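You operate a simulated robot arm through the tools that you are given. There is no shell and no other tool.

The job below is to be done with a simulated two-armed robot. You get a single attempt, and the scene is never put back.

JOB
Take the teal hand towel from the dining table top and hang it over the red half of the clothes rail.

Only the result counts: the job must be done as asked and must still hold three seconds after the hand-in. Knocking over, shifting, dropping, spilling or breaking anything else fails it. Flat cloth is picked up by pressing the open fingertips on it (5 to 10 N) and closing them slowly along it; thin cloth reads only 2 to 8 mm in the jaws.

ROBOT AND FRAMES
Two 7-joint arms with two-finger parallel grippers on one trunk, on a base that moves. Base frame: it is fixed to the floor where the robot stands at the start and does not move with it; the origin is under the middle of the robot, x ahead of it, y to its left, z up. Lengths are in m, angles in rad, forces in N, time in s.
The left shoulder is at the start at [0.06, 0.143, 0.851], the right one opposite. With the tool pointing down near the work surface each hand reaches from about 0.32 to 0.74 m from the robot's upright axis, wherever it stands, measured 20 degrees to its own side. Places, roughly: teal hand towel [-2.5, 0.25, 0.75]. Payload 1.57 kg a hand.
Tool frame (each hand has its own): the origin (TCP) lies between the finger pads and is the grasp point; the fingertips stand 0.03 m ahead of it; z points along the fingers, y is the line along which they close. Largest opening 0.11 m; finger width 0.024, thickness 0.012; the body of the gripper, 0.048 by 0.112 m, starts 0.078 m behind the TCP.
Orientation is told as [roll, pitch, yaw] about the base's x, y, z axes, in that order, counted from this pose: with the fingers straight down and closing along the base's y, the tool's x points along the base's -x, its y along +y and its z along -z.

CONTROLS
- The arms move only by the tool play_rows. It takes "left_steps", "right_steps" or both (then of equal length, played together; a hand with none holds still); each is a list of rows, each a list of 3 entries, a list of its own where there are three numbers: the shift along the tool's x, y, z in m, then the turn, a rotation vector about the tool's x, y, z in rad, then the finger opening in m, from 0 to 0.11. In form: [[[tx, ty, tz], [ax, ay, az], gripper], ...]. A call has 1 to 20 rows; each row shifts and turns the commanded pose from where the row before left it, along the tool's axes as they then stand. Rows are played at 5 a second. More than 0.05 m and 0.15 rad between two rows, or a gripper value outside its range, and nothing of the call is played. Where a pose cannot be reached the arm comes as near as it can. A force on the tool above 40 N (or 10 N above the force at the start of the call, whichever is more), or a blocked arm, ends the call early, and 0.2 s more pass. The fingers move at their own pace (about 0.045 m/s each) and stop on an object; they squeeze with about 43 N. The grip force told is the motor's: it shows also when the fingers shut on nothing. Time passes only in rows, and 0.2 s behind the last, so rows that do not move let the fingers close. It gives the time, the measured TCP pose, the force on the tool (base axes), the opening and the grip force at its end, in the units of the frame above (readings bear some noise), with the torque about the TCP (base axes, N m) and any sound that the robot's microphone picked up.
- Cameras (640 x 400 px; columns grow to the right, rows downward): "scene" is now at [0.0464, 0.0001, 1.4881]; the picture's right is [0.05, -1.00, 0.00], its down [-0.69, -0.03, -0.72] and it looks along [0.72, 0.03, -0.69] (base axes); focal length 293 px, centre (320, 200). "left" rides on the left gripper at [0.07, -0.016, -0.141] in its tool frame; the picture's right is [0.23, 0.97, 0.00], its down [-0.86, 0.20, -0.48] and it looks along [-0.47, 0.11, 0.88] (tool axes); focal length 222 px, centre (320, 200). "right" rides on the right gripper at [0.07, 0.016, -0.141] in its tool frame; the picture's right is [-0.23, 0.97, 0.00], its down [-0.86, -0.20, -0.48] and it looks along [-0.47, -0.11, 0.88] (tool axes); focal length 222 px, centre (320, 200). There is no depth. A picture from a camera that has moved, and an enlarged one, comes with that camera's place and axes in the base frame and with its lens. The place of the scene camera against the robot may be out by one fixed shift of up to 0.025 m in any direction.
- get_image(camera): a new picture of that camera. It takes no simulated time.
- slide_trunk(by): slides the trunk up (or, below 0, down) by that many m; the arms and the scene camera ride with it, the base frame stays. It gives what a move gives, with no picture.
- base_move(legs): drives the robot by 1 to 6 legs, each [ahead, left, turn to the left] in m, m and rad, along the robot's own axes; the way and the turn of a leg run together, so that a leg with both is an arc; at most 1.5 m and 3.142 rad a leg. The arms and the cameras ride along, it lands a little off, and it stops where it bumps. It gives what a move gives.
- aim_head(pan, tilt): turns the head with the scene camera to pan (to the left, within 1.501 rad either way) and tilt (down, from -0.506 to 1.204), counted from straight ahead of the robot. It gives what a move gives.
- enlarge(camera, box): a new picture of the part [left, top, right, bottom] of that camera's present view, enlarged. It takes no simulated time.
- hand_in(): hands the job in; it is judged then, once.

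Places have to be worked out from the pictures, the camera data and where the tool is seen. Open the grippers and draw the arms clear of the work before you hand the job in, unless the task says otherwise.

The tools are called after "Request:" as name(argument=value, ...) on one line, values as JSON. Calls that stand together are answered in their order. play_rows: Moves the arms, as the interface text tells. Its arguments: {"type":"object","properties":{"left_steps":{"type":"array"},"right_steps":{"type":"array"}},"required":[]} The other tools are called the same way: slide_trunk (by) moves the trunk up or down; base_move (legs) drives the base; aim_head (pan, tilt) turns the head that bears the scene camera; get_image (camera) takes a picture; enlarge (camera, box) takes an enlarged picture of a part of a camera's view; hand_in () hands the job in.

At the start:

```text
time_s: 0.0
left_tool_pos: [0.4977, 0.1581, 0.9729]
left_orientation: [0.0, -0.002, 0.002]
left_ft_force: [-0.2, 0.0, 1.0]
left_wrist_torque: [-0.03, 0.04, 0.0]
left_gripper_width: 0.11
left_finger_force: 0.1
right_tool_pos: [0.5572, -0.1962, 0.9789]
right_orientation: [-0.001, -0.001, 0.0]
right_ft_force: [0.8, -1.1, 0.1]
right_wrist_torque: [0.04, 0.01, -0.02]
right_gripper_width: 0.1102
right_finger_force: 0.0
trunk travel left (down, up): [-0.45, 0.14]
robot x, y, heading: [0.002, -0.0014, 0.003]
head pan, tilt (commanded): [0.047, 0.763]
```

scene: 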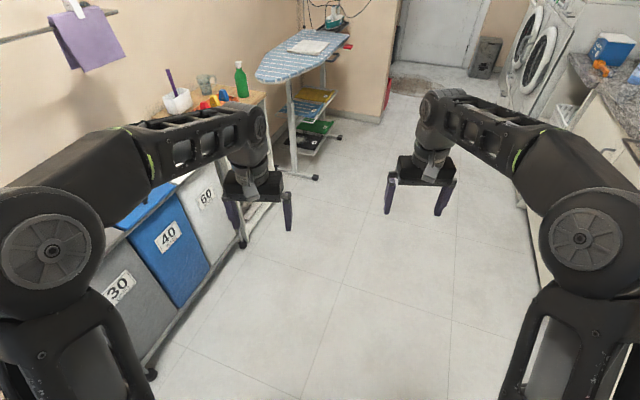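
right: 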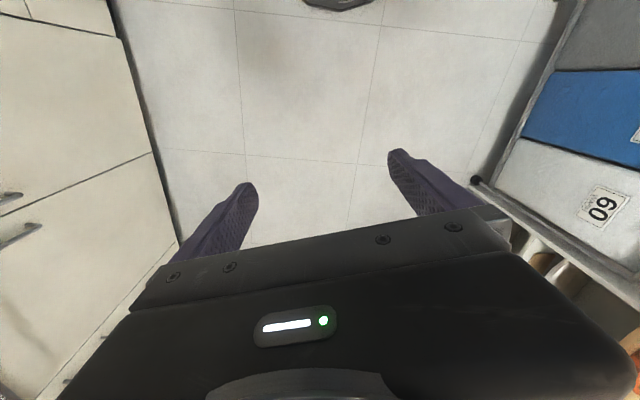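
left: 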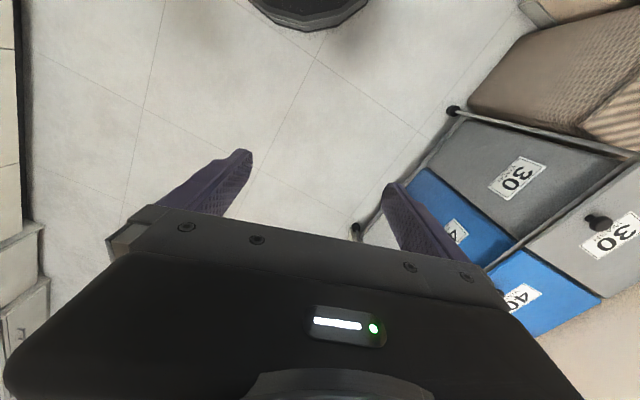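

The towel is told to lie about 2.5 m behind me, and I see a rail with a lilac cloth to the left. I look around with the head first.

Request:
aim_head(pan=1.5, tilt=0.3)

```text
time_s: 1.6
left_tool_pos: [0.4989, 0.1585, 0.9717]
left_orientation: [-0.001, -0.002, 0.0]
left_ft_force: [0.2, -0.7, -0.5]
left_wrist_torque: [0.0, -0.01, -0.01]
left_gripper_width: 0.1099
left_finger_force: 0.1
right_tool_pos: [0.5567, -0.1969, 0.9788]
right_orientation: [0.0, 0.001, -0.002]
right_ft_force: [1.0, -0.1, 0.4]
right_wrist_torque: [-0.03, -0.04, -0.01]
right_gripper_width: 0.1101
right_finger_force: 0.1
trunk travel left (down, up): [-0.45, 0.14]
robot x, y, heading: [-0.0024, 0.0013, 0.001]
head pan, tilt (commanded): [1.499, 0.3]
```

The head is turned left; I take a picture of that side.

Request:
get_image(camera="scene")

```text
taken
camera scene: at [-0.0291, 0.0894, 1.5296], right [1.0, -0.07, 0.0], down [-0.02, -0.3, -0.96], along [0.07, 0.95, -0.3], focal length 293 px, centre (320, 200)
```

scene: 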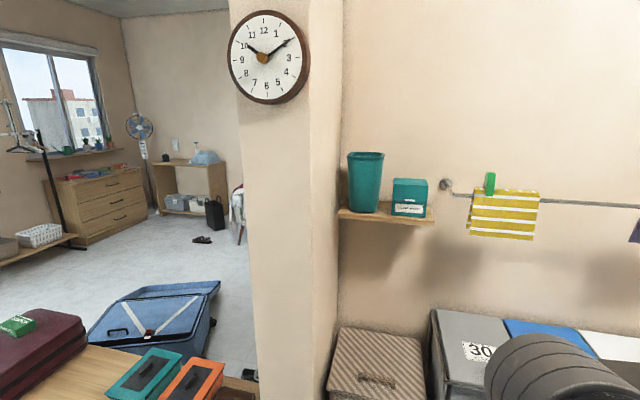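

To the left are a wall rail with a yellow cloth and, farther back, another room. I look to the right side and then down on both sides before turning.

Request:
aim_head(pan=1.5, tilt=0.85)

Request:
get_image(camera="scene")

Request:
aim_head(pan=-1.5, tilt=0.4)

Request:
get_image(camera="scene")

Request:
aim_head(pan=-0.7, tilt=0.5)

Request:
get_image(camera="scene")

Request:
aim_head(pan=0.7, tilt=0.4)

Request:
get_image(camera="scene")

```text
time_s: 2.5
left_tool_pos: [0.4987, 0.1579, 0.9733]
left_orientation: [0.0, 0.0, -0.001]
left_ft_force: [0.7, 0.9, 0.9]
left_wrist_torque: [-0.01, -0.01, -0.04]
left_gripper_width: 0.1101
left_finger_force: 0.0
right_tool_pos: [0.556, -0.1954, 0.979]
right_orientation: [-0.001, 0.0, 0.0]
right_ft_force: [-0.5, 0.0, 0.3]
right_wrist_torque: [0.01, -0.01, 0.05]
right_gripper_width: 0.1099
right_finger_force: 0.1
trunk travel left (down, up): [-0.45, 0.14]
robot x, y, heading: [0.0, 0.0007, -0.0]
head pan, tilt (commanded): [1.499, 0.85]
```

```text
taken
camera scene: at [-0.0302, 0.0743, 1.4813], right [1.0, -0.07, 0.0], down [-0.05, -0.75, -0.66], along [0.05, 0.66, -0.75], focal length 293 px, centre (320, 200)
```

scene: 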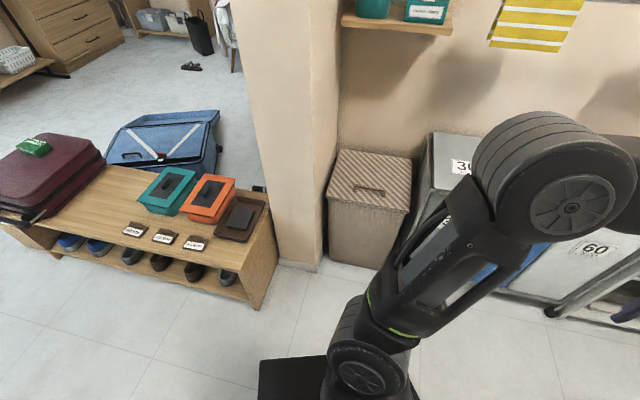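

```text
time_s: 5.1
left_tool_pos: [0.498, 0.1572, 0.9736]
left_orientation: [-0.001, -0.001, 0.002]
left_ft_force: [0.7, -0.2, -0.2]
left_wrist_torque: [-0.02, -0.03, 0.0]
left_gripper_width: 0.11
left_finger_force: 0.0
right_tool_pos: [0.5553, -0.1955, 0.9796]
right_orientation: [-0.001, -0.001, 0.003]
right_ft_force: [0.2, -0.8, -0.1]
right_wrist_torque: [-0.01, 0.05, -0.01]
right_gripper_width: 0.1099
right_finger_force: 0.1
trunk travel left (down, up): [-0.45, 0.14]
robot x, y, heading: [0.0012, -0.0008, -0.0]
head pan, tilt (commanded): [-1.499, 0.4]
```

```text
taken
camera scene: at [-0.0292, -0.0961, 1.5203], right [-1.0, -0.07, 0.0], down [-0.03, 0.39, -0.92], along [0.07, -0.92, -0.39], focal length 293 px, centre (320, 200)
```

scene: 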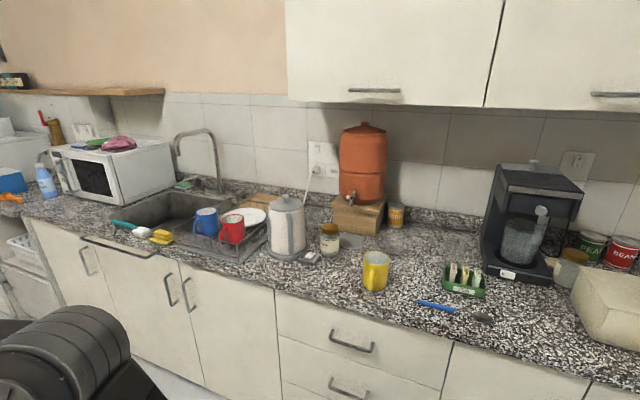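

```text
time_s: 6.3
left_tool_pos: [0.4987, 0.1584, 0.9725]
left_orientation: [0.0, -0.001, 0.0]
left_ft_force: [0.0, 0.0, -0.7]
left_wrist_torque: [0.02, 0.02, 0.01]
left_gripper_width: 0.1102
left_finger_force: 0.0
right_tool_pos: [0.5579, -0.1955, 0.9787]
right_orientation: [0.001, 0.0, -0.001]
right_ft_force: [0.4, 0.3, -1.0]
right_wrist_torque: [0.01, -0.02, 0.04]
right_gripper_width: 0.1103
right_finger_force: 0.1
trunk travel left (down, up): [-0.45, 0.14]
robot x, y, heading: [0.0022, -0.0011, 0.0]
head pan, tilt (commanded): [-0.7, 0.499]
```

```text
taken
camera scene: at [0.0337, -0.0624, 1.5112], right [-0.64, -0.76, 0.0], down [-0.37, 0.31, -0.88], along [0.67, -0.57, -0.48], focal length 293 px, centre (320, 200)
```

scene: 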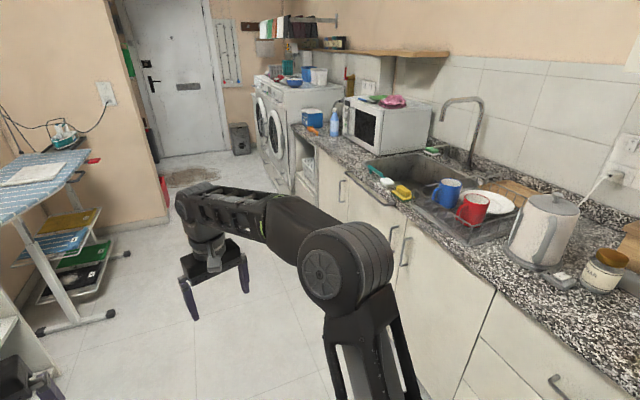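

```text
time_s: 7.8
left_tool_pos: [0.4984, 0.1578, 0.9729]
left_orientation: [0.001, -0.001, -0.001]
left_ft_force: [0.1, -0.4, 0.3]
left_wrist_torque: [0.01, -0.01, -0.01]
left_gripper_width: 0.11
left_finger_force: 0.0
right_tool_pos: [0.5564, -0.1955, 0.9791]
right_orientation: [0.0, 0.0, 0.0]
right_ft_force: [-0.1, 0.7, 0.9]
right_wrist_torque: [-0.01, 0.0, 0.0]
right_gripper_width: 0.11
right_finger_force: 0.1
trunk travel left (down, up): [-0.45, 0.14]
robot x, y, heading: [0.0013, 0.0014, 0.003]
head pan, tilt (commanded): [0.7, 0.4]
```

```text
taken
camera scene: at [0.0351, 0.0559, 1.5203], right [0.64, -0.77, 0.0], down [-0.3, -0.25, -0.92], along [0.7, 0.59, -0.39], focal length 293 px, centre (320, 200)
```

scene: 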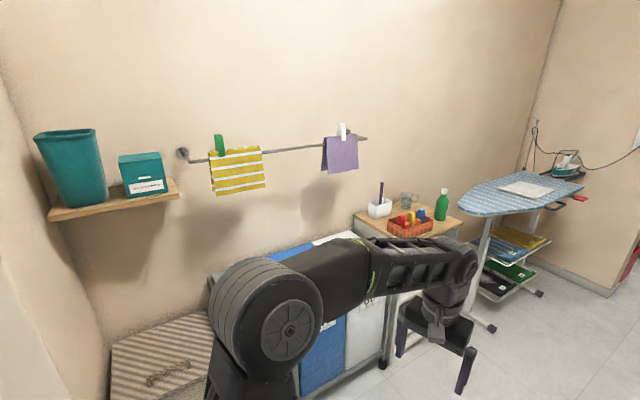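

Both sides leave about 0.8 m for a turn on the spot, with arms within about 0.65 m radius. I turn left 90 degrees and look.

Request:
base_move(legs=[[0, 0, 1.57]])

Request:
aim_head(pan=1.2, tilt=0.35)

Request:
get_image(camera="scene")

Request:
aim_head(pan=0.4, tilt=0.35)

Request:
get_image(camera="scene")

```text
time_s: 12.0
left_tool_pos: [-0.1559, 0.4996, 0.973]
left_orientation: [0.001, 0.001, 1.568]
left_ft_force: [-0.5, -0.6, 0.0]
left_wrist_torque: [-0.01, -0.02, 0.0]
left_gripper_width: 0.1102
left_finger_force: 0.1
right_tool_pos: [0.1967, 0.5549, 0.9797]
right_orientation: [0.001, 0.0, 1.567]
right_ft_force: [-1.4, 0.3, 0.3]
right_wrist_torque: [0.0, 0.0, 0.02]
right_gripper_width: 0.1101
right_finger_force: 0.0
trunk travel left (down, up): [-0.45, 0.14]
robot x, y, heading: [-0.0021, -0.0024, 1.571]
head pan, tilt (commanded): [0.7, 0.4]
```

```text
time_s: 12.9
left_tool_pos: [-0.1571, 0.4994, 0.9735]
left_orientation: [-0.001, 0.001, 1.567]
left_ft_force: [0.3, 0.0, 0.8]
left_wrist_torque: [0.01, 0.04, 0.02]
left_gripper_width: 0.1099
left_finger_force: 0.0
right_tool_pos: [0.1974, 0.5566, 0.9791]
right_orientation: [0.0, -0.001, 1.568]
right_ft_force: [-0.4, 0.2, 0.2]
right_wrist_torque: [0.0, 0.01, -0.01]
right_gripper_width: 0.11
right_finger_force: 0.0
trunk travel left (down, up): [-0.45, 0.14]
robot x, y, heading: [-0.0006, 0.0014, 1.569]
head pan, tilt (commanded): [1.201, 0.351]
```

```text
taken
camera scene: at [-0.0928, 0.0005, 1.5248], right [0.37, 0.93, 0.0], down [0.32, -0.13, -0.94], along [-0.87, 0.34, -0.34], focal length 293 px, centre (320, 200)
```

scene: 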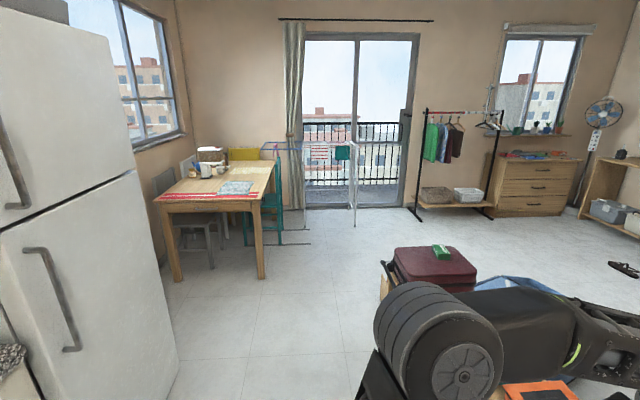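

```text
time_s: 14.1
left_tool_pos: [-0.1572, 0.4981, 0.9723]
left_orientation: [-0.002, 0.0, 1.567]
left_ft_force: [1.2, -0.1, 0.2]
left_wrist_torque: [0.0, 0.01, -0.01]
left_gripper_width: 0.11
left_finger_force: 0.1
right_tool_pos: [0.1968, 0.5559, 0.9776]
right_orientation: [-0.001, 0.001, 1.567]
right_ft_force: [-0.7, 0.1, -0.3]
right_wrist_torque: [0.0, 0.03, 0.01]
right_gripper_width: 0.1099
right_finger_force: 0.1
trunk travel left (down, up): [-0.45, 0.14]
robot x, y, heading: [-0.0002, -0.0046, 1.572]
head pan, tilt (commanded): [0.4, 0.351]
```

```text
taken
camera scene: at [-0.0421, 0.0523, 1.5249], right [0.92, 0.39, 0.0], down [0.13, -0.32, -0.94], along [-0.36, 0.87, -0.34], focal length 293 px, centre (320, 200)
```

scene: 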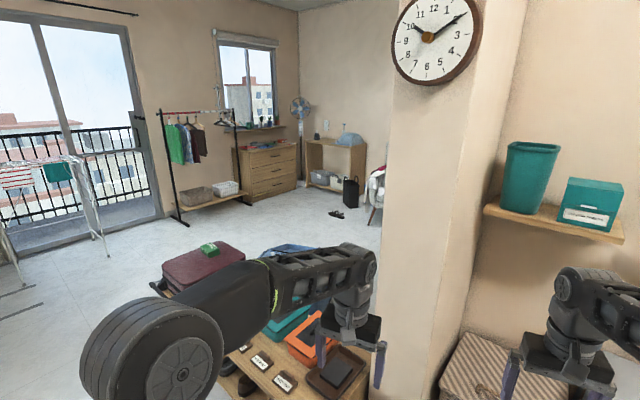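

I see the dining table with a cloth on it and a garment rail with a red left half and a grey right half. I enlarge both.

Request:
enlarge(camera="scene", box=[120, 70, 300, 220])

Request:
aim_head(pan=1.2, tilt=0.35)

Request:
enlarge(camera="scene", box=[140, 130, 380, 280])

Request:
enlarge(camera="scene", box=[390, 90, 550, 220])

```text
2.67 times, centred on (210, 145) of scene
camera zoom: at [-0.0421, 0.0523, 1.5249], right [0.92, 0.39, 0.0], down [0.13, -0.32, -0.94], along [-0.36, 0.87, -0.34], focal length 781 px, centre (613, 347)
```

zoom: 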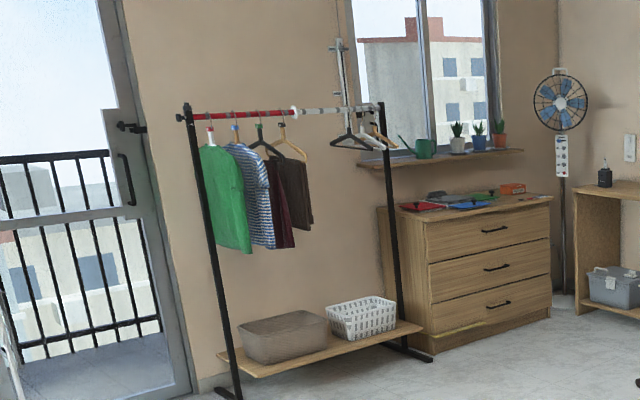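

```text
time_s: 15.2
left_tool_pos: [-0.1577, 0.4988, 0.9722]
left_orientation: [0.0, 0.0, 1.567]
left_ft_force: [0.5, -0.5, -0.5]
left_wrist_torque: [-0.02, 0.03, 0.03]
left_gripper_width: 0.1103
left_finger_force: 0.1
right_tool_pos: [0.1969, 0.5552, 0.9791]
right_orientation: [0.0, 0.0, 1.568]
right_ft_force: [-1.0, -0.1, -0.4]
right_wrist_torque: [0.0, -0.02, -0.02]
right_gripper_width: 0.1104
right_finger_force: 0.0
trunk travel left (down, up): [-0.45, 0.14]
robot x, y, heading: [-0.0026, 0.0014, 1.568]
head pan, tilt (commanded): [1.201, 0.351]
```

```text
2.67 times, centred on (260, 205) of scene
camera zoom: at [-0.0928, 0.0005, 1.5249], right [0.37, 0.93, 0.0], down [0.32, -0.13, -0.94], along [-0.87, 0.34, -0.34], focal length 781 px, centre (480, 187)
```

zoom: 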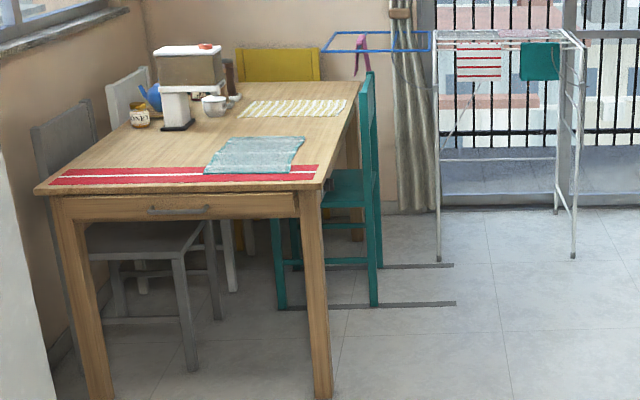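

```text
3.08 times, centred on (470, 155) of scene
camera zoom: at [-0.0928, 0.0005, 1.5249], right [0.37, 0.93, 0.0], down [0.32, -0.13, -0.94], along [-0.87, 0.34, -0.34], focal length 901 px, centre (-142, 338)
```

zoom: 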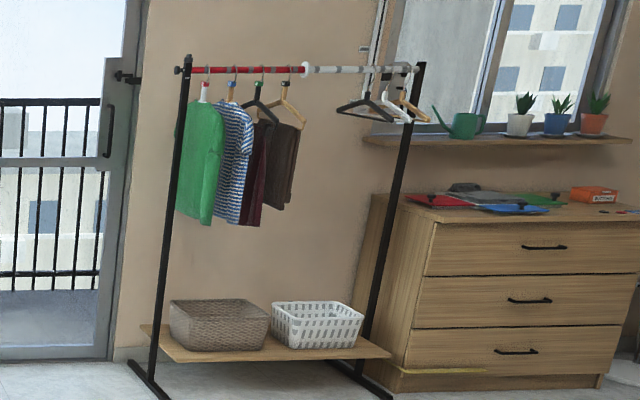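

The table, towel and rack are clear now; the room seems turned about 0.31 rad against the base frame, with a free corridor toward the table. I turn to heading 2.83 and drive 1.2 m down the corridor for a closer look.

Request:
base_move(legs=[[0, 0, 1.256], [1.2, 0, 0]])

Request:
aim_head(pan=0.3, tilt=0.5)

Request:
get_image(camera="scene")

Request:
aim_head(pan=-0.8, tilt=0.35)

Request:
get_image(camera="scene")

```text
time_s: 24.4
left_tool_pos: [-1.6648, 0.4025, 0.9732]
left_orientation: [0.0, -0.002, 2.808]
left_ft_force: [-0.2, 0.2, 0.1]
left_wrist_torque: [-0.01, -0.01, 0.02]
left_gripper_width: 0.1102
left_finger_force: 0.1
right_tool_pos: [-1.603, 0.757, 0.9795]
right_orientation: [0.0, 0.0, 2.809]
right_ft_force: [0.3, 0.2, 0.7]
right_wrist_torque: [0.01, 0.0, 0.02]
right_gripper_width: 0.1102
right_finger_force: 0.1
trunk travel left (down, up): [-0.45, 0.14]
robot x, y, heading: [-1.1413, 0.3907, 2.811]
head pan, tilt (commanded): [1.201, 0.351]
```

```text
time_s: 25.6
left_tool_pos: [-1.6643, 0.4038, 0.972]
left_orientation: [0.001, 0.0, 2.808]
left_ft_force: [-0.5, -0.1, -0.4]
left_wrist_torque: [0.01, 0.01, 0.0]
left_gripper_width: 0.1101
left_finger_force: 0.1
right_tool_pos: [-1.6027, 0.758, 0.9796]
right_orientation: [-0.001, 0.001, 2.808]
right_ft_force: [0.5, -0.2, -0.3]
right_wrist_torque: [0.03, -0.01, 0.03]
right_gripper_width: 0.1101
right_finger_force: 0.0
trunk travel left (down, up): [-0.45, 0.14]
robot x, y, heading: [-1.1408, 0.3894, 2.809]
head pan, tilt (commanded): [0.3, 0.499]
```

```text
taken
camera scene: at [-1.2107, 0.3798, 1.5112], right [0.03, 1.0, 0.0], down [0.48, -0.02, -0.88], along [-0.88, 0.03, -0.48], focal length 293 px, centre (320, 200)
```

scene: 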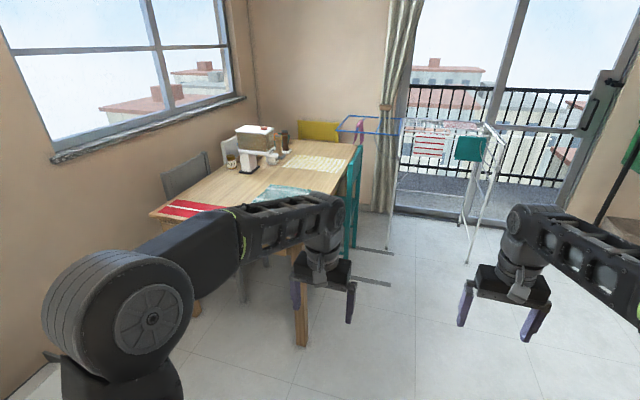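

```text
time_s: 26.9
left_tool_pos: [-1.6651, 0.4037, 0.9734]
left_orientation: [0.001, 0.001, 2.808]
left_ft_force: [0.2, 0.3, -0.1]
left_wrist_torque: [0.06, 0.0, 0.0]
left_gripper_width: 0.1101
left_finger_force: 0.0
right_tool_pos: [-1.6045, 0.7572, 0.9795]
right_orientation: [0.0, 0.0, 2.809]
right_ft_force: [-0.7, 0.7, 0.4]
right_wrist_torque: [-0.01, 0.01, 0.01]
right_gripper_width: 0.1099
right_finger_force: 0.2
trunk travel left (down, up): [-0.45, 0.14]
robot x, y, heading: [-1.1425, 0.3885, 2.808]
head pan, tilt (commanded): [-0.799, 0.351]
```

```text
taken
camera scene: at [-1.1593, 0.4611, 1.5248], right [0.91, 0.42, 0.0], down [0.15, -0.31, -0.94], along [-0.4, 0.85, -0.34], focal length 293 px, centre (320, 200)
```

scene: 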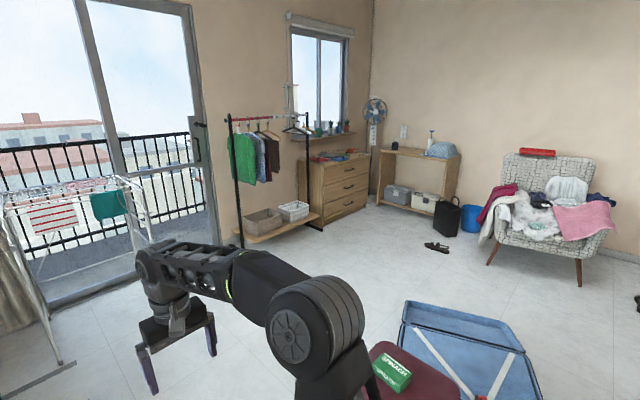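

I am now 1.2 m down the corridor. I enlarge the rack to look at the red half.

Request:
enlarge(camera="scene", box=[215, 100, 325, 170])

Request:
enlarge(camera="scene", box=[0, 150, 180, 370])

```text
5.71 times, centred on (270, 135) of scene
camera zoom: at [-1.1593, 0.4611, 1.5248], right [0.91, 0.42, 0.0], down [0.15, -0.31, -0.94], along [-0.4, 0.85, -0.34], focal length 1673 px, centre (606, 571)
```

zoom: 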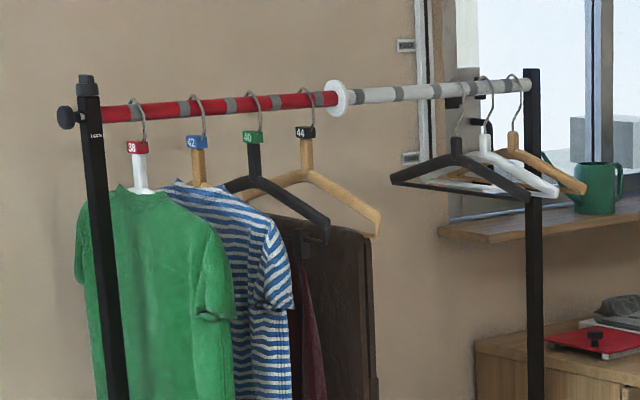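

```text
1.82 times, centred on (90, 260) of scene
camera zoom: at [-1.1593, 0.4611, 1.5248], right [0.91, 0.42, 0.0], down [0.15, -0.31, -0.94], along [-0.4, 0.85, -0.34], focal length 532 px, centre (738, 91)
```

zoom: 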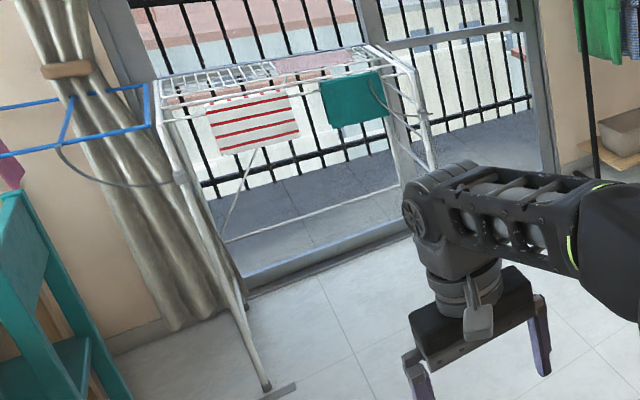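

The rail is the black garment rack: red left half with four hangers, white right half, at roughly z 1.30. Before gripping the towel I drive to about 1.3 m in front of the rack, keeping the heading and strafing around the shoe bench, to measure it well.

Request:
base_move(legs=[[0.5, 0, 0.02], [0.6, -0.4, 0], [0, -1.0, 0]])

Request:
aim_head(pan=0.0, tilt=0.3)

Request:
get_image(camera="scene")

```text
time_s: 38.2
left_tool_pos: [-2.2764, 2.0665, 0.9733]
left_orientation: [0.001, -0.002, 2.825]
left_ft_force: [0.8, 0.6, -1.1]
left_wrist_torque: [-0.04, 0.0, 0.0]
left_gripper_width: 0.11
left_finger_force: 0.2
right_tool_pos: [-2.222, 2.4213, 0.9794]
right_orientation: [0.0, -0.001, 2.824]
right_ft_force: [-0.2, 0.1, -0.7]
right_wrist_torque: [-0.01, -0.03, 0.01]
right_gripper_width: 0.1099
right_finger_force: 0.2
trunk travel left (down, up): [-0.45, 0.14]
robot x, y, heading: [-1.7543, 2.0598, 2.824]
head pan, tilt (commanded): [-0.799, 0.351]
```

```text
time_s: 39.3
left_tool_pos: [-2.2775, 2.0668, 0.973]
left_orientation: [-0.001, -0.001, 2.825]
left_ft_force: [-0.1, -0.3, -0.5]
left_wrist_torque: [0.01, 0.0, 0.0]
left_gripper_width: 0.11
left_finger_force: 0.0
right_tool_pos: [-2.2215, 2.4227, 0.9796]
right_orientation: [0.0, 0.0, 2.824]
right_ft_force: [-0.4, -0.2, 0.6]
right_wrist_torque: [-0.01, -0.02, -0.02]
right_gripper_width: 0.1102
right_finger_force: 0.0
trunk travel left (down, up): [-0.45, 0.14]
robot x, y, heading: [-1.7515, 2.0612, 2.819]
head pan, tilt (commanded): [0.0, 0.3]
```

```text
taken
camera scene: at [-1.8201, 2.078, 1.5296], right [0.31, 0.95, 0.0], down [0.28, -0.09, -0.96], along [-0.91, 0.3, -0.3], focal length 293 px, centre (320, 200)
```

scene: 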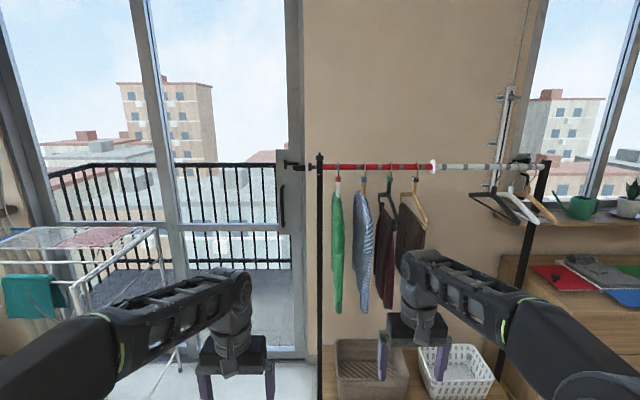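

Now the rack is straight ahead. I enlarge the rail for precise measuring.

Request:
enlarge(camera="scene", box=[300, 140, 460, 240])

Request:
enlarge(camera="scene", box=[300, 230, 560, 400])

```text
4.00 times, centred on (380, 190) of scene
camera zoom: at [-1.8201, 2.078, 1.5296], right [0.31, 0.95, 0.0], down [0.28, -0.09, -0.96], along [-0.91, 0.3, -0.3], focal length 1171 px, centre (80, 240)
```

zoom: 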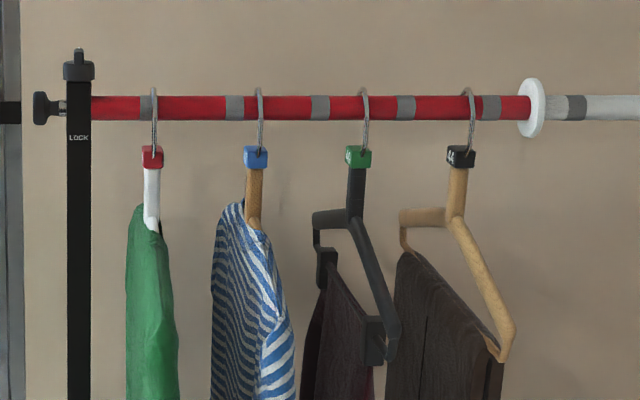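

```text
2.35 times, centred on (430, 315) of scene
camera zoom: at [-1.8201, 2.078, 1.5296], right [0.31, 0.95, 0.0], down [0.28, -0.09, -0.96], along [-0.91, 0.3, -0.3], focal length 689 px, centre (61, -71)
```

zoom: 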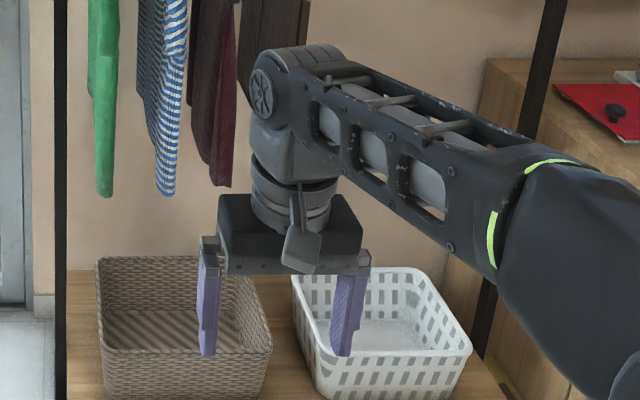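

The hooks sit about 0.115 m apart on the red half, which is about 0.48 m long. I now look down to see the rack's feet and shelf, and my own base, to know how close I can stand.

Request:
aim_head(pan=0.0, tilt=0.8)

Request:
get_image(camera="scene")

Request:
aim_head(pan=-0.6, tilt=1.2)

Request:
get_image(camera="scene")

```text
time_s: 40.2
left_tool_pos: [-2.2774, 2.0679, 0.9725]
left_orientation: [0.001, -0.001, 2.824]
left_ft_force: [0.2, -0.7, -0.6]
left_wrist_torque: [0.0, -0.02, 0.03]
left_gripper_width: 0.1097
left_finger_force: 0.0
right_tool_pos: [-2.2218, 2.422, 0.9795]
right_orientation: [0.0, 0.001, 2.824]
right_ft_force: [0.2, 0.0, -0.4]
right_wrist_torque: [-0.01, -0.02, -0.01]
right_gripper_width: 0.11
right_finger_force: 0.0
trunk travel left (down, up): [-0.45, 0.14]
robot x, y, heading: [-1.7532, 2.0632, 2.823]
head pan, tilt (commanded): [0.0, 0.799]
```

```text
taken
camera scene: at [-1.8081, 2.074, 1.4853], right [0.31, 0.95, 0.0], down [0.68, -0.22, -0.7], along [-0.66, 0.22, -0.72], focal length 293 px, centre (320, 200)
```

scene: 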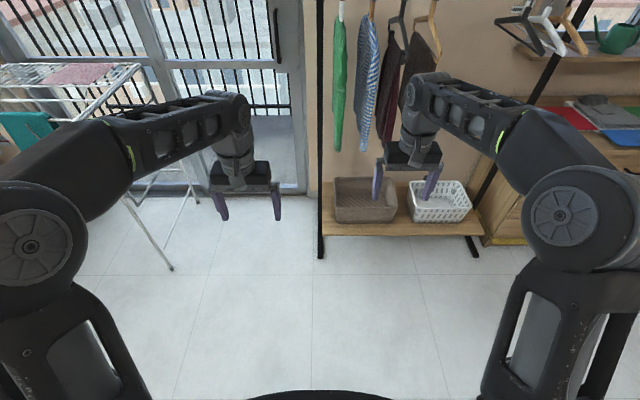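

```text
time_s: 41.2
left_tool_pos: [-2.2764, 2.0676, 0.9737]
left_orientation: [0.0, -0.001, 2.825]
left_ft_force: [-0.3, -0.3, -1.1]
left_wrist_torque: [0.01, 0.01, -0.01]
left_gripper_width: 0.11
left_finger_force: 0.1
right_tool_pos: [-2.2208, 2.4214, 0.9795]
right_orientation: [0.001, 0.0, 2.824]
right_ft_force: [-0.5, 0.3, -0.3]
right_wrist_torque: [-0.01, -0.01, -0.01]
right_gripper_width: 0.11
right_finger_force: 0.1
trunk travel left (down, up): [-0.45, 0.14]
robot x, y, heading: [-1.7546, 2.0613, 2.822]
head pan, tilt (commanded): [-0.6, 1.201]
```

```text
taken
camera scene: at [-1.7655, 2.0932, 1.4575], right [0.79, 0.61, 0.0], down [0.57, -0.74, -0.36], along [-0.22, 0.29, -0.93], focal length 293 px, centre (320, 200)
```

scene: 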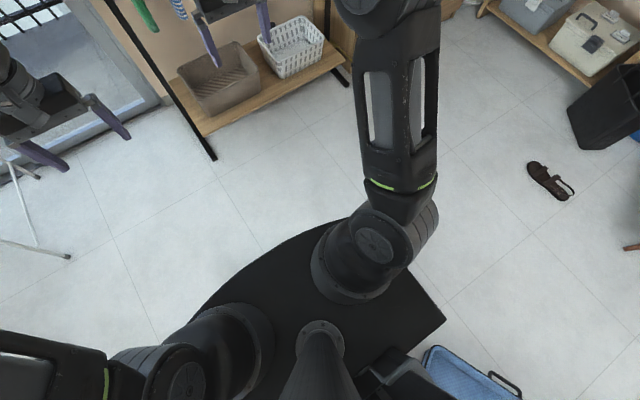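

The rack's feet reach about 0.24 m in front of the rail and the wall is some 0.35 m behind it, so I could stand about 0.55–0.6 m from the rail. I raise the trunk and test the left arm's high reach with tilted fingers here in free space.

Request:
slide_trunk(by=0.14)

Request:
play_rows(left_steps=[[[-0.025, 0, -0.038], [0, -0.131, 0], 0.11], [[-0.0298, 0, -0.0344], [0, -0.131, 0], 0.11], [[-0.034, 0, -0.0302], [0, -0.131, 0], 0.11], [[-0.0376, 0, -0.0255], [0, -0.131, 0], 0.11], [[-0.0407, 0, -0.0204], [0, -0.131, 0], 0.11], [[-0.043, 0, -0.0149], [0, -0.131, 0], 0.11], [[-0.0446, 0, -0.0092], [0, -0.131, 0], 0.11], [[-0.0454, 0, -0.0033], [0, -0.131, 0], 0.11], [[0, 0, 0], [0, 0, 0], 0.11], [[0, 0, 0], [0, 0, 0], 0.11]])

```text
time_s: 42.9
left_tool_pos: [-2.2775, 2.0667, 1.1131]
left_orientation: [0.0, 0.001, 2.823]
left_ft_force: [-0.7, 0.4, 0.4]
left_wrist_torque: [0.0, 0.04, -0.01]
left_gripper_width: 0.11
left_finger_force: 0.0
right_tool_pos: [-2.2213, 2.4214, 1.1198]
right_orientation: [-0.001, -0.001, 2.825]
right_ft_force: [0.3, -0.2, -0.1]
right_wrist_torque: [-0.01, -0.03, -0.01]
right_gripper_width: 0.1099
right_finger_force: 0.1
trunk travel left (down, up): [-0.59, 0.0]
robot x, y, heading: [-1.7532, 2.0617, 2.827]
head pan, tilt (commanded): [-0.6, 1.201]
```

```text
time_s: 45.1
left_tool_pos: [-2.466, 2.129, 1.4174]
left_orientation: [0.0, -1.052, 2.822]
left_ft_force: [-0.1, -0.2, 0.4]
left_wrist_torque: [-0.01, 0.04, -0.02]
left_gripper_width: 0.11
left_finger_force: 0.1
right_tool_pos: [-2.2209, 2.4218, 1.1181]
right_orientation: [0.0, 0.0, 2.824]
right_ft_force: [0.2, 0.0, -0.5]
right_wrist_torque: [-0.01, 0.01, 0.0]
right_gripper_width: 0.1099
right_finger_force: 0.1
trunk travel left (down, up): [-0.59, 0.0]
robot x, y, heading: [-1.7553, 2.0649, 2.826]
head pan, tilt (commanded): [-0.6, 1.201]
```

The arm reached forward 0.70 m, z 1.417 with a 60° tilt. I test another 0.12 m forward at the same height.

Request:
play_rows(left_steps=[[[-0.02, 0, 0.0346], [0, 0, 0], 0.11], [[-0.02, 0, 0.0346], [0, 0, 0], 0.11], [[-0.02, 0, 0.0346], [0, 0, 0], 0.11], [[0, 0, 0], [0, 0, 0], 0.11], [[0, 0, 0], [0, 0, 0], 0.11]])

Request:
aim_head(pan=0.0, tilt=0.3)

Request:
get_image(camera="scene")

Request:
get_image(camera="left")

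```text
time_s: 46.3
left_tool_pos: [-2.5477, 2.1548, 1.4133]
left_orientation: [0.002, -1.049, 2.824]
left_ft_force: [0.6, -0.1, 0.0]
left_wrist_torque: [-0.07, 0.03, -0.02]
left_gripper_width: 0.1099
left_finger_force: 0.1
left hand out of reach, approached as far as the arm can: row 3
right_tool_pos: [-2.2201, 2.4217, 1.1201]
right_orientation: [0.003, 0.0, 2.822]
right_ft_force: [0.4, 0.2, 0.7]
right_wrist_torque: [0.03, -0.03, -0.02]
right_gripper_width: 0.1099
right_finger_force: 0.0
trunk travel left (down, up): [-0.59, 0.0]
robot x, y, heading: [-1.7549, 2.0591, 2.823]
head pan, tilt (commanded): [-0.6, 1.201]
```

```text
time_s: 47.5
left_tool_pos: [-2.5473, 2.1546, 1.4119]
left_orientation: [0.0, -1.048, 2.824]
left_ft_force: [0.0, -0.7, 1.3]
left_wrist_torque: [0.01, 0.02, 0.01]
left_gripper_width: 0.11
left_finger_force: 0.0
right_tool_pos: [-2.2225, 2.4227, 1.1192]
right_orientation: [-0.001, 0.0, 2.823]
right_ft_force: [0.0, 0.2, 0.1]
right_wrist_torque: [0.01, -0.02, 0.05]
right_gripper_width: 0.1101
right_finger_force: 0.1
trunk travel left (down, up): [-0.59, 0.0]
robot x, y, heading: [-1.7523, 2.0601, 2.826]
head pan, tilt (commanded): [0.0, 0.3]
```

```text
taken
camera scene: at [-1.8202, 2.078, 1.6695], right [0.31, 0.95, 0.0], down [0.28, -0.09, -0.95], along [-0.91, 0.3, -0.3], focal length 293 px, centre (320, 200)
```

scene: 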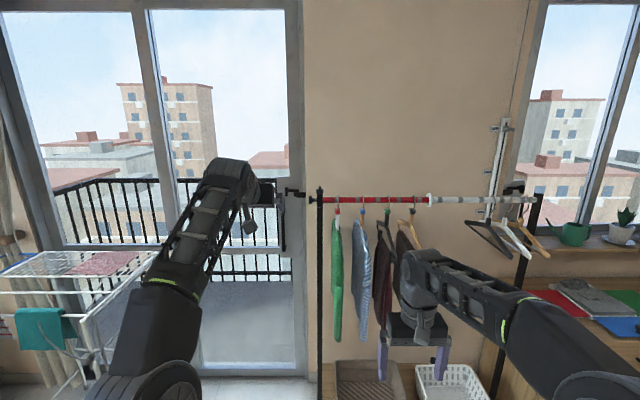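

```text
taken
camera left: at [-2.3927, 2.1204, 1.4232], right [-0.2, -0.96, -0.2], down [-0.07, -0.19, 0.98], along [-0.98, 0.21, -0.03], focal length 222 px, centre (320, 200)
```

left: 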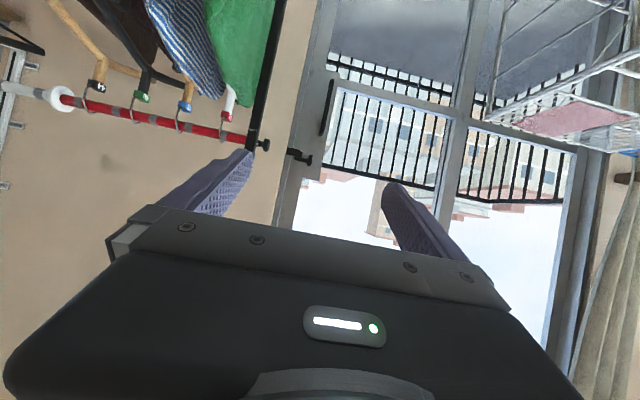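

The forward limit at z 1.41 and 60° tilt is about 0.78 m from my axis, which suffices for standing about 0.6 m from the rail. The left hand camera sees the rail too; I enlarge it there to measure without the head-camera offset.

Request:
enlarge(camera="left", box=[40, 60, 280, 200])

Request:
enlarge(camera="scene", box=[200, 150, 440, 300])

```text
2.67 times, centred on (160, 130) of left
camera zoom: at [-2.3927, 2.1204, 1.4232], right [-0.2, -0.96, -0.2], down [-0.07, -0.19, 0.98], along [-0.98, 0.21, -0.03], focal length 592 px, centre (747, 387)
```

zoom: 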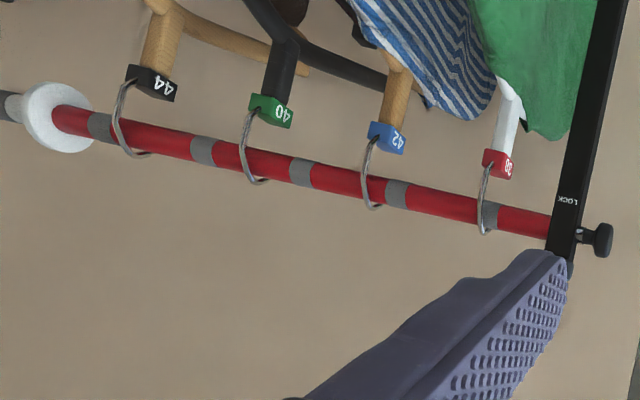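

```text
2.67 times, centred on (320, 225) of scene
camera zoom: at [-1.8202, 2.078, 1.6695], right [0.31, 0.95, 0.0], down [0.28, -0.09, -0.95], along [-0.91, 0.3, -0.3], focal length 781 px, centre (320, 133)
```

zoom: 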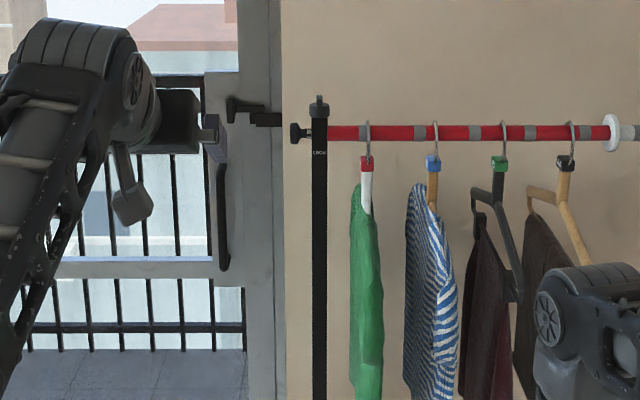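

The hand camera gives a first ray set to the rail. I move the left hand 0.16 m to the right for a second viewpoint to triangulate.

Request:
play_rows(left_steps=[[[0.01, -0.04, -0.0173], [0, 0, 0], 0.11], [[0.01, -0.04, -0.0173], [0, 0, 0], 0.11], [[0.01, -0.04, -0.0173], [0, 0, 0], 0.11], [[0.01, -0.04, -0.0173], [0, 0, 0], 0.11], [[0, 0, 0], [0, 0, 0], 0.11], [[0, 0, 0], [0, 0, 0], 0.11]])

Request:
get_image(camera="left")

Request:
get_image(camera="scene")

```text
time_s: 48.9
left_tool_pos: [-2.4208, 2.2829, 1.4119]
left_orientation: [0.003, -1.047, 2.824]
left_ft_force: [0.6, -0.1, 0.6]
left_wrist_torque: [0.02, -0.03, 0.04]
left_gripper_width: 0.1099
left_finger_force: 0.1
right_tool_pos: [-2.2205, 2.4215, 1.1196]
right_orientation: [-0.001, -0.002, 2.823]
right_ft_force: [0.1, 0.1, 0.1]
right_wrist_torque: [-0.01, 0.01, -0.02]
right_gripper_width: 0.1103
right_finger_force: 0.1
trunk travel left (down, up): [-0.59, 0.0]
robot x, y, heading: [-1.7537, 2.063, 2.823]
head pan, tilt (commanded): [0.0, 0.3]
```

```text
taken
camera left: at [-2.2658, 2.2485, 1.4226], right [-0.2, -0.96, -0.2], down [-0.07, -0.19, 0.98], along [-0.98, 0.21, -0.03], focal length 222 px, centre (320, 200)
```

left: 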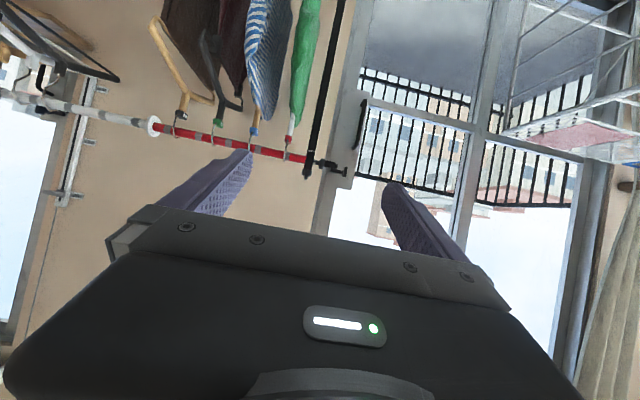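

```text
taken
camera scene: at [-1.8199, 2.0784, 1.6696], right [0.31, 0.95, 0.0], down [0.28, -0.09, -0.96], along [-0.91, 0.3, -0.3], focal length 293 px, centre (320, 200)
```

scene: 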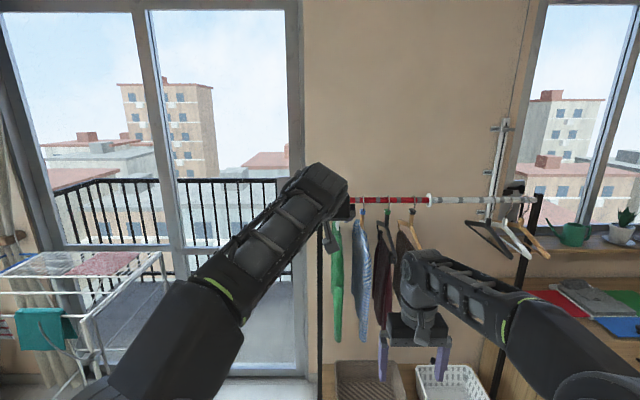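

I enlarge the second hand view for the exact pixels of the hooks and the rail ends.

Request:
enlarge(camera="left", box=[140, 80, 350, 200])

```text
3.05 times, centred on (245, 140) of left
camera zoom: at [-2.2658, 2.2485, 1.4226], right [-0.2, -0.96, -0.2], down [-0.07, -0.19, 0.98], along [-0.98, 0.21, -0.03], focal length 677 px, centre (549, 383)
```

zoom: 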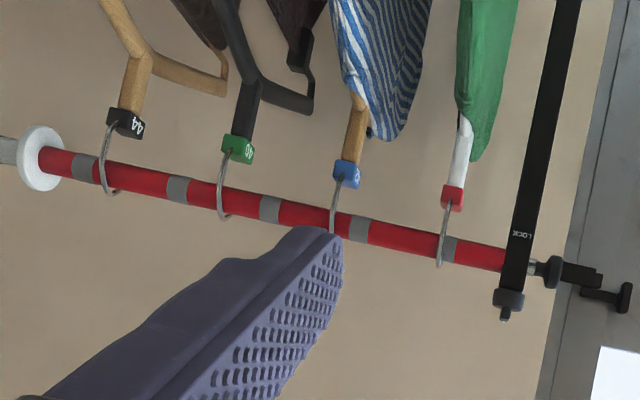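

Triangulation from the hand camera puts the rail axis at z≈1.291, running along (0.311, 0.951), with the slot between hangers 42 and 40 at about (-2.833, 2.655). Now I bring the left hand back to a tool-down pose and drive to the end of the dining table.

Request:
play_rows(left_steps=[[[0.0368, 0.018, -0.0018], [0, 0.1048, 0], 0.11], [[0.0368, 0.018, 0.002], [0, 0.1048, 0], 0.11], [[0.0364, 0.018, 0.0059], [0, 0.1048, 0], 0.11], [[0.0356, 0.018, 0.0096], [0, 0.1048, 0], 0.11], [[0.0344, 0.018, 0.0133], [0, 0.1048, 0], 0.11], [[0.0328, 0.018, 0.0168], [0, 0.1048, 0], 0.11], [[0.0309, 0.018, 0.0202], [0, 0.1048, 0], 0.11], [[0.0286, 0.018, 0.0233], [0, 0.1048, 0], 0.11], [[0.026, 0.018, 0.0262], [0, 0.1048, 0], 0.11], [[0.0231, 0.018, 0.0287], [0, 0.1048, 0], 0.11], [[0, 0, 0], [0, 0, 0], 0.11]])

Request:
base_move(legs=[[0, 1.0, 0], [-0.6, 0.4, 0], [0, 0.42, 0]])

Request:
aim_head(pan=0.1, tilt=0.75)

Request:
get_image(camera="scene")

Request:
get_image(camera="left")

```text
time_s: 51.3
left_tool_pos: [-2.2879, 2.0474, 1.1024]
left_orientation: [-0.002, -0.003, 2.824]
left_ft_force: [0.4, 0.1, -0.5]
left_wrist_torque: [0.04, 0.01, 0.0]
left_gripper_width: 0.11
left_finger_force: 0.1
right_tool_pos: [-2.2212, 2.4216, 1.1193]
right_orientation: [-0.001, 0.001, 2.825]
right_ft_force: [0.3, 0.1, 0.2]
right_wrist_torque: [-0.01, 0.07, -0.01]
right_gripper_width: 0.1103
right_finger_force: 0.1
trunk travel left (down, up): [-0.59, 0.0]
robot x, y, heading: [-1.7531, 2.0612, 2.826]
head pan, tilt (commanded): [0.0, 0.3]
```

```text
time_s: 62.2
left_tool_pos: [-2.2796, 0.1251, 1.1027]
left_orientation: [0.0, -0.003, 2.832]
left_ft_force: [-0.7, 0.0, 0.7]
left_wrist_torque: [0.02, 0.03, 0.02]
left_gripper_width: 0.1102
left_finger_force: 0.1
right_tool_pos: [-2.2162, 0.4987, 1.1194]
right_orientation: [-0.001, 0.0, 2.832]
right_ft_force: [0.1, -0.7, 0.2]
right_wrist_torque: [0.03, -0.03, 0.0]
right_gripper_width: 0.1102
right_finger_force: 0.1
trunk travel left (down, up): [-0.59, 0.0]
robot x, y, heading: [-1.7447, 0.1466, 2.831]
head pan, tilt (commanded): [0.0, 0.3]
```

```text
time_s: 63.1
left_tool_pos: [-2.2792, 0.1246, 1.1032]
left_orientation: [0.0, -0.003, 2.833]
left_ft_force: [-0.1, -0.8, 1.1]
left_wrist_torque: [-0.02, -0.02, 0.0]
left_gripper_width: 0.1101
left_finger_force: 0.1
right_tool_pos: [-2.2164, 0.4989, 1.1189]
right_orientation: [0.001, 0.0, 2.833]
right_ft_force: [-0.2, 0.7, 0.6]
right_wrist_torque: [-0.01, 0.01, -0.02]
right_gripper_width: 0.11
right_finger_force: 0.0
trunk travel left (down, up): [-0.59, 0.0]
robot x, y, heading: [-1.7457, 0.1433, 2.828]
head pan, tilt (commanded): [0.099, 0.75]
```

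```text
taken
camera scene: at [-1.8043, 0.1472, 1.6293], right [0.21, 0.98, 0.0], down [0.67, -0.14, -0.73], along [-0.72, 0.15, -0.68], focal length 293 px, centre (320, 200)
```

scene: 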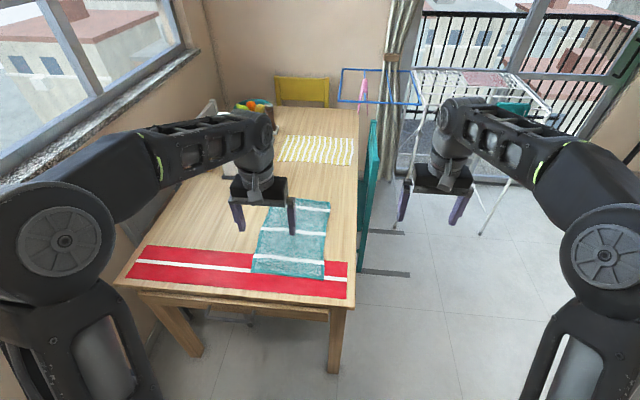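

```text
taken
camera left: at [-2.2069, 0.1184, 1.2445], right [-0.08, -1.0, 0.0], down [-0.87, 0.07, 0.48], along [-0.48, 0.04, -0.88], focal length 222 px, centre (320, 200)
```

left: 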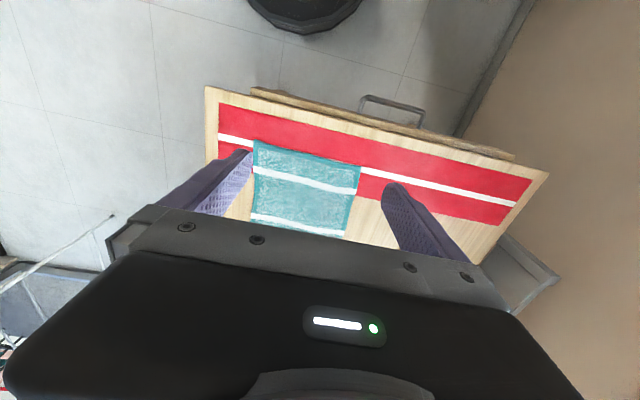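

The towel lies with its near ~0.07 m over a red runner, so I must pinch it at its far end on bare wood (around (-2.64, 0.25)), which also gives the right drape direction. I move the base 0.10 m closer and hover the left hand forward to see the towel's far edge.

Request:
base_move(legs=[[0.1, 0, 0]])

Request:
play_rows(left_steps=[[[-0.045, 0, 0.01], [0, 0, 0], 0.11], [[-0.045, 0, 0.01], [0, 0, 0], 0.11], [[-0.045, 0, 0.01], [0, 0, 0], 0.11], [[-0.045, 0, 0.01], [0, 0, 0], 0.11], [[-0.045, 0, 0.01], [0, 0, 0], 0.11], [[-0.045, 0, 0.01], [0, 0, 0], 0.11], [[0, 0, 0], [0, 0, 0], 0.11]])

Request:
get_image(camera="left")

Request:
get_image(camera="scene")

```text
time_s: 64.3
left_tool_pos: [-2.3749, 0.1555, 1.1013]
left_orientation: [-0.001, -0.001, 2.833]
left_ft_force: [-0.6, -0.8, 1.2]
left_wrist_torque: [0.0, -0.01, 0.0]
left_gripper_width: 0.11
left_finger_force: 0.0
right_tool_pos: [-2.3128, 0.5296, 1.1197]
right_orientation: [0.0, 0.0, 2.832]
right_ft_force: [0.0, -0.2, 0.5]
right_wrist_torque: [0.01, -0.03, -0.02]
right_gripper_width: 0.1101
right_finger_force: 0.1
trunk travel left (down, up): [-0.59, 0.0]
robot x, y, heading: [-1.8409, 0.1703, 2.835]
head pan, tilt (commanded): [0.099, 0.75]
```

```text
time_s: 65.9
left_tool_pos: [-2.5025, 0.1951, 1.0723]
left_orientation: [0.0, -0.003, 2.831]
left_ft_force: [0.2, 0.5, -1.0]
left_wrist_torque: [0.04, -0.01, 0.02]
left_gripper_width: 0.1098
left_finger_force: 0.0
left hand out of reach, approached as far as the arm can: row 4, 5, 6
right_tool_pos: [-2.3103, 0.5293, 1.1198]
right_orientation: [-0.001, 0.0, 2.832]
right_ft_force: [-0.7, 0.3, -0.2]
right_wrist_torque: [0.02, -0.02, 0.02]
right_gripper_width: 0.1098
right_finger_force: 0.0
trunk travel left (down, up): [-0.59, 0.0]
robot x, y, heading: [-1.8422, 0.1728, 2.831]
head pan, tilt (commanded): [0.099, 0.75]
```

```text
taken
camera left: at [-2.4299, 0.1898, 1.2145], right [-0.08, -1.0, 0.0], down [-0.87, 0.07, 0.48], along [-0.48, 0.04, -0.88], focal length 222 px, centre (320, 200)
```

left: 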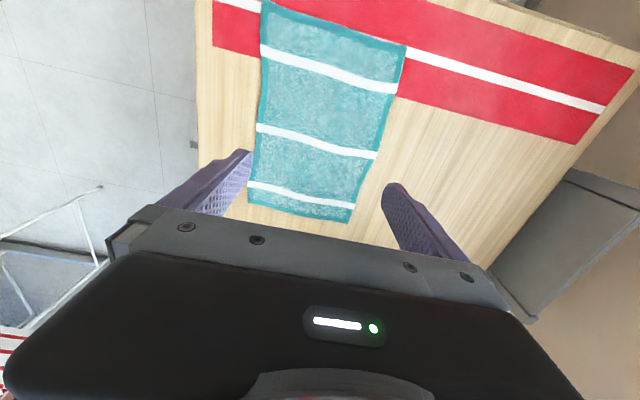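

```text
taken
camera scene: at [-1.8994, 0.1778, 1.6292], right [0.21, 0.98, 0.0], down [0.67, -0.14, -0.73], along [-0.72, 0.15, -0.68], focal length 293 px, centre (320, 200)
```

scene: 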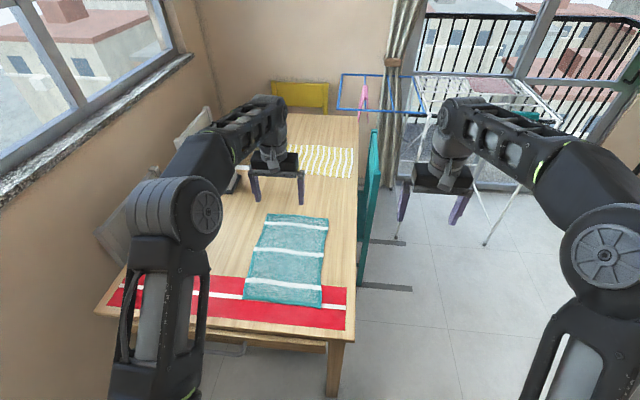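

The hand camera shows the far edge at about e1 0.37 m beyond the near edge; the pinch point is near (-2.645, 0.245). The arm reached its limit at this height; I lower and tilt slightly, then read where it is.

Request:
play_rows(left_steps=[[[0, 0, 0.045], [0, -0.075, 0], 0.11], [[0, 0, 0.045], [0, -0.075, 0], 0.11], [[0, 0, 0.0], [0, 0, 0], 0.11], [[0, 0, 0], [0, 0, 0], 0.11]])

```text
time_s: 66.9
left_tool_pos: [-2.5061, 0.1959, 0.9812]
left_orientation: [0.001, -0.152, 2.832]
left_ft_force: [0.5, 0.3, -0.7]
left_wrist_torque: [-0.02, 0.02, 0.0]
left_gripper_width: 0.1101
left_finger_force: 0.0
right_tool_pos: [-2.3107, 0.5293, 1.12]
right_orientation: [-0.001, -0.001, 2.832]
right_ft_force: [0.0, 0.0, -0.1]
right_wrist_torque: [0.01, -0.01, -0.03]
right_gripper_width: 0.1098
right_finger_force: 0.1
trunk travel left (down, up): [-0.59, 0.0]
robot x, y, heading: [-1.8377, 0.1738, 2.833]
head pan, tilt (commanded): [0.099, 0.75]
```

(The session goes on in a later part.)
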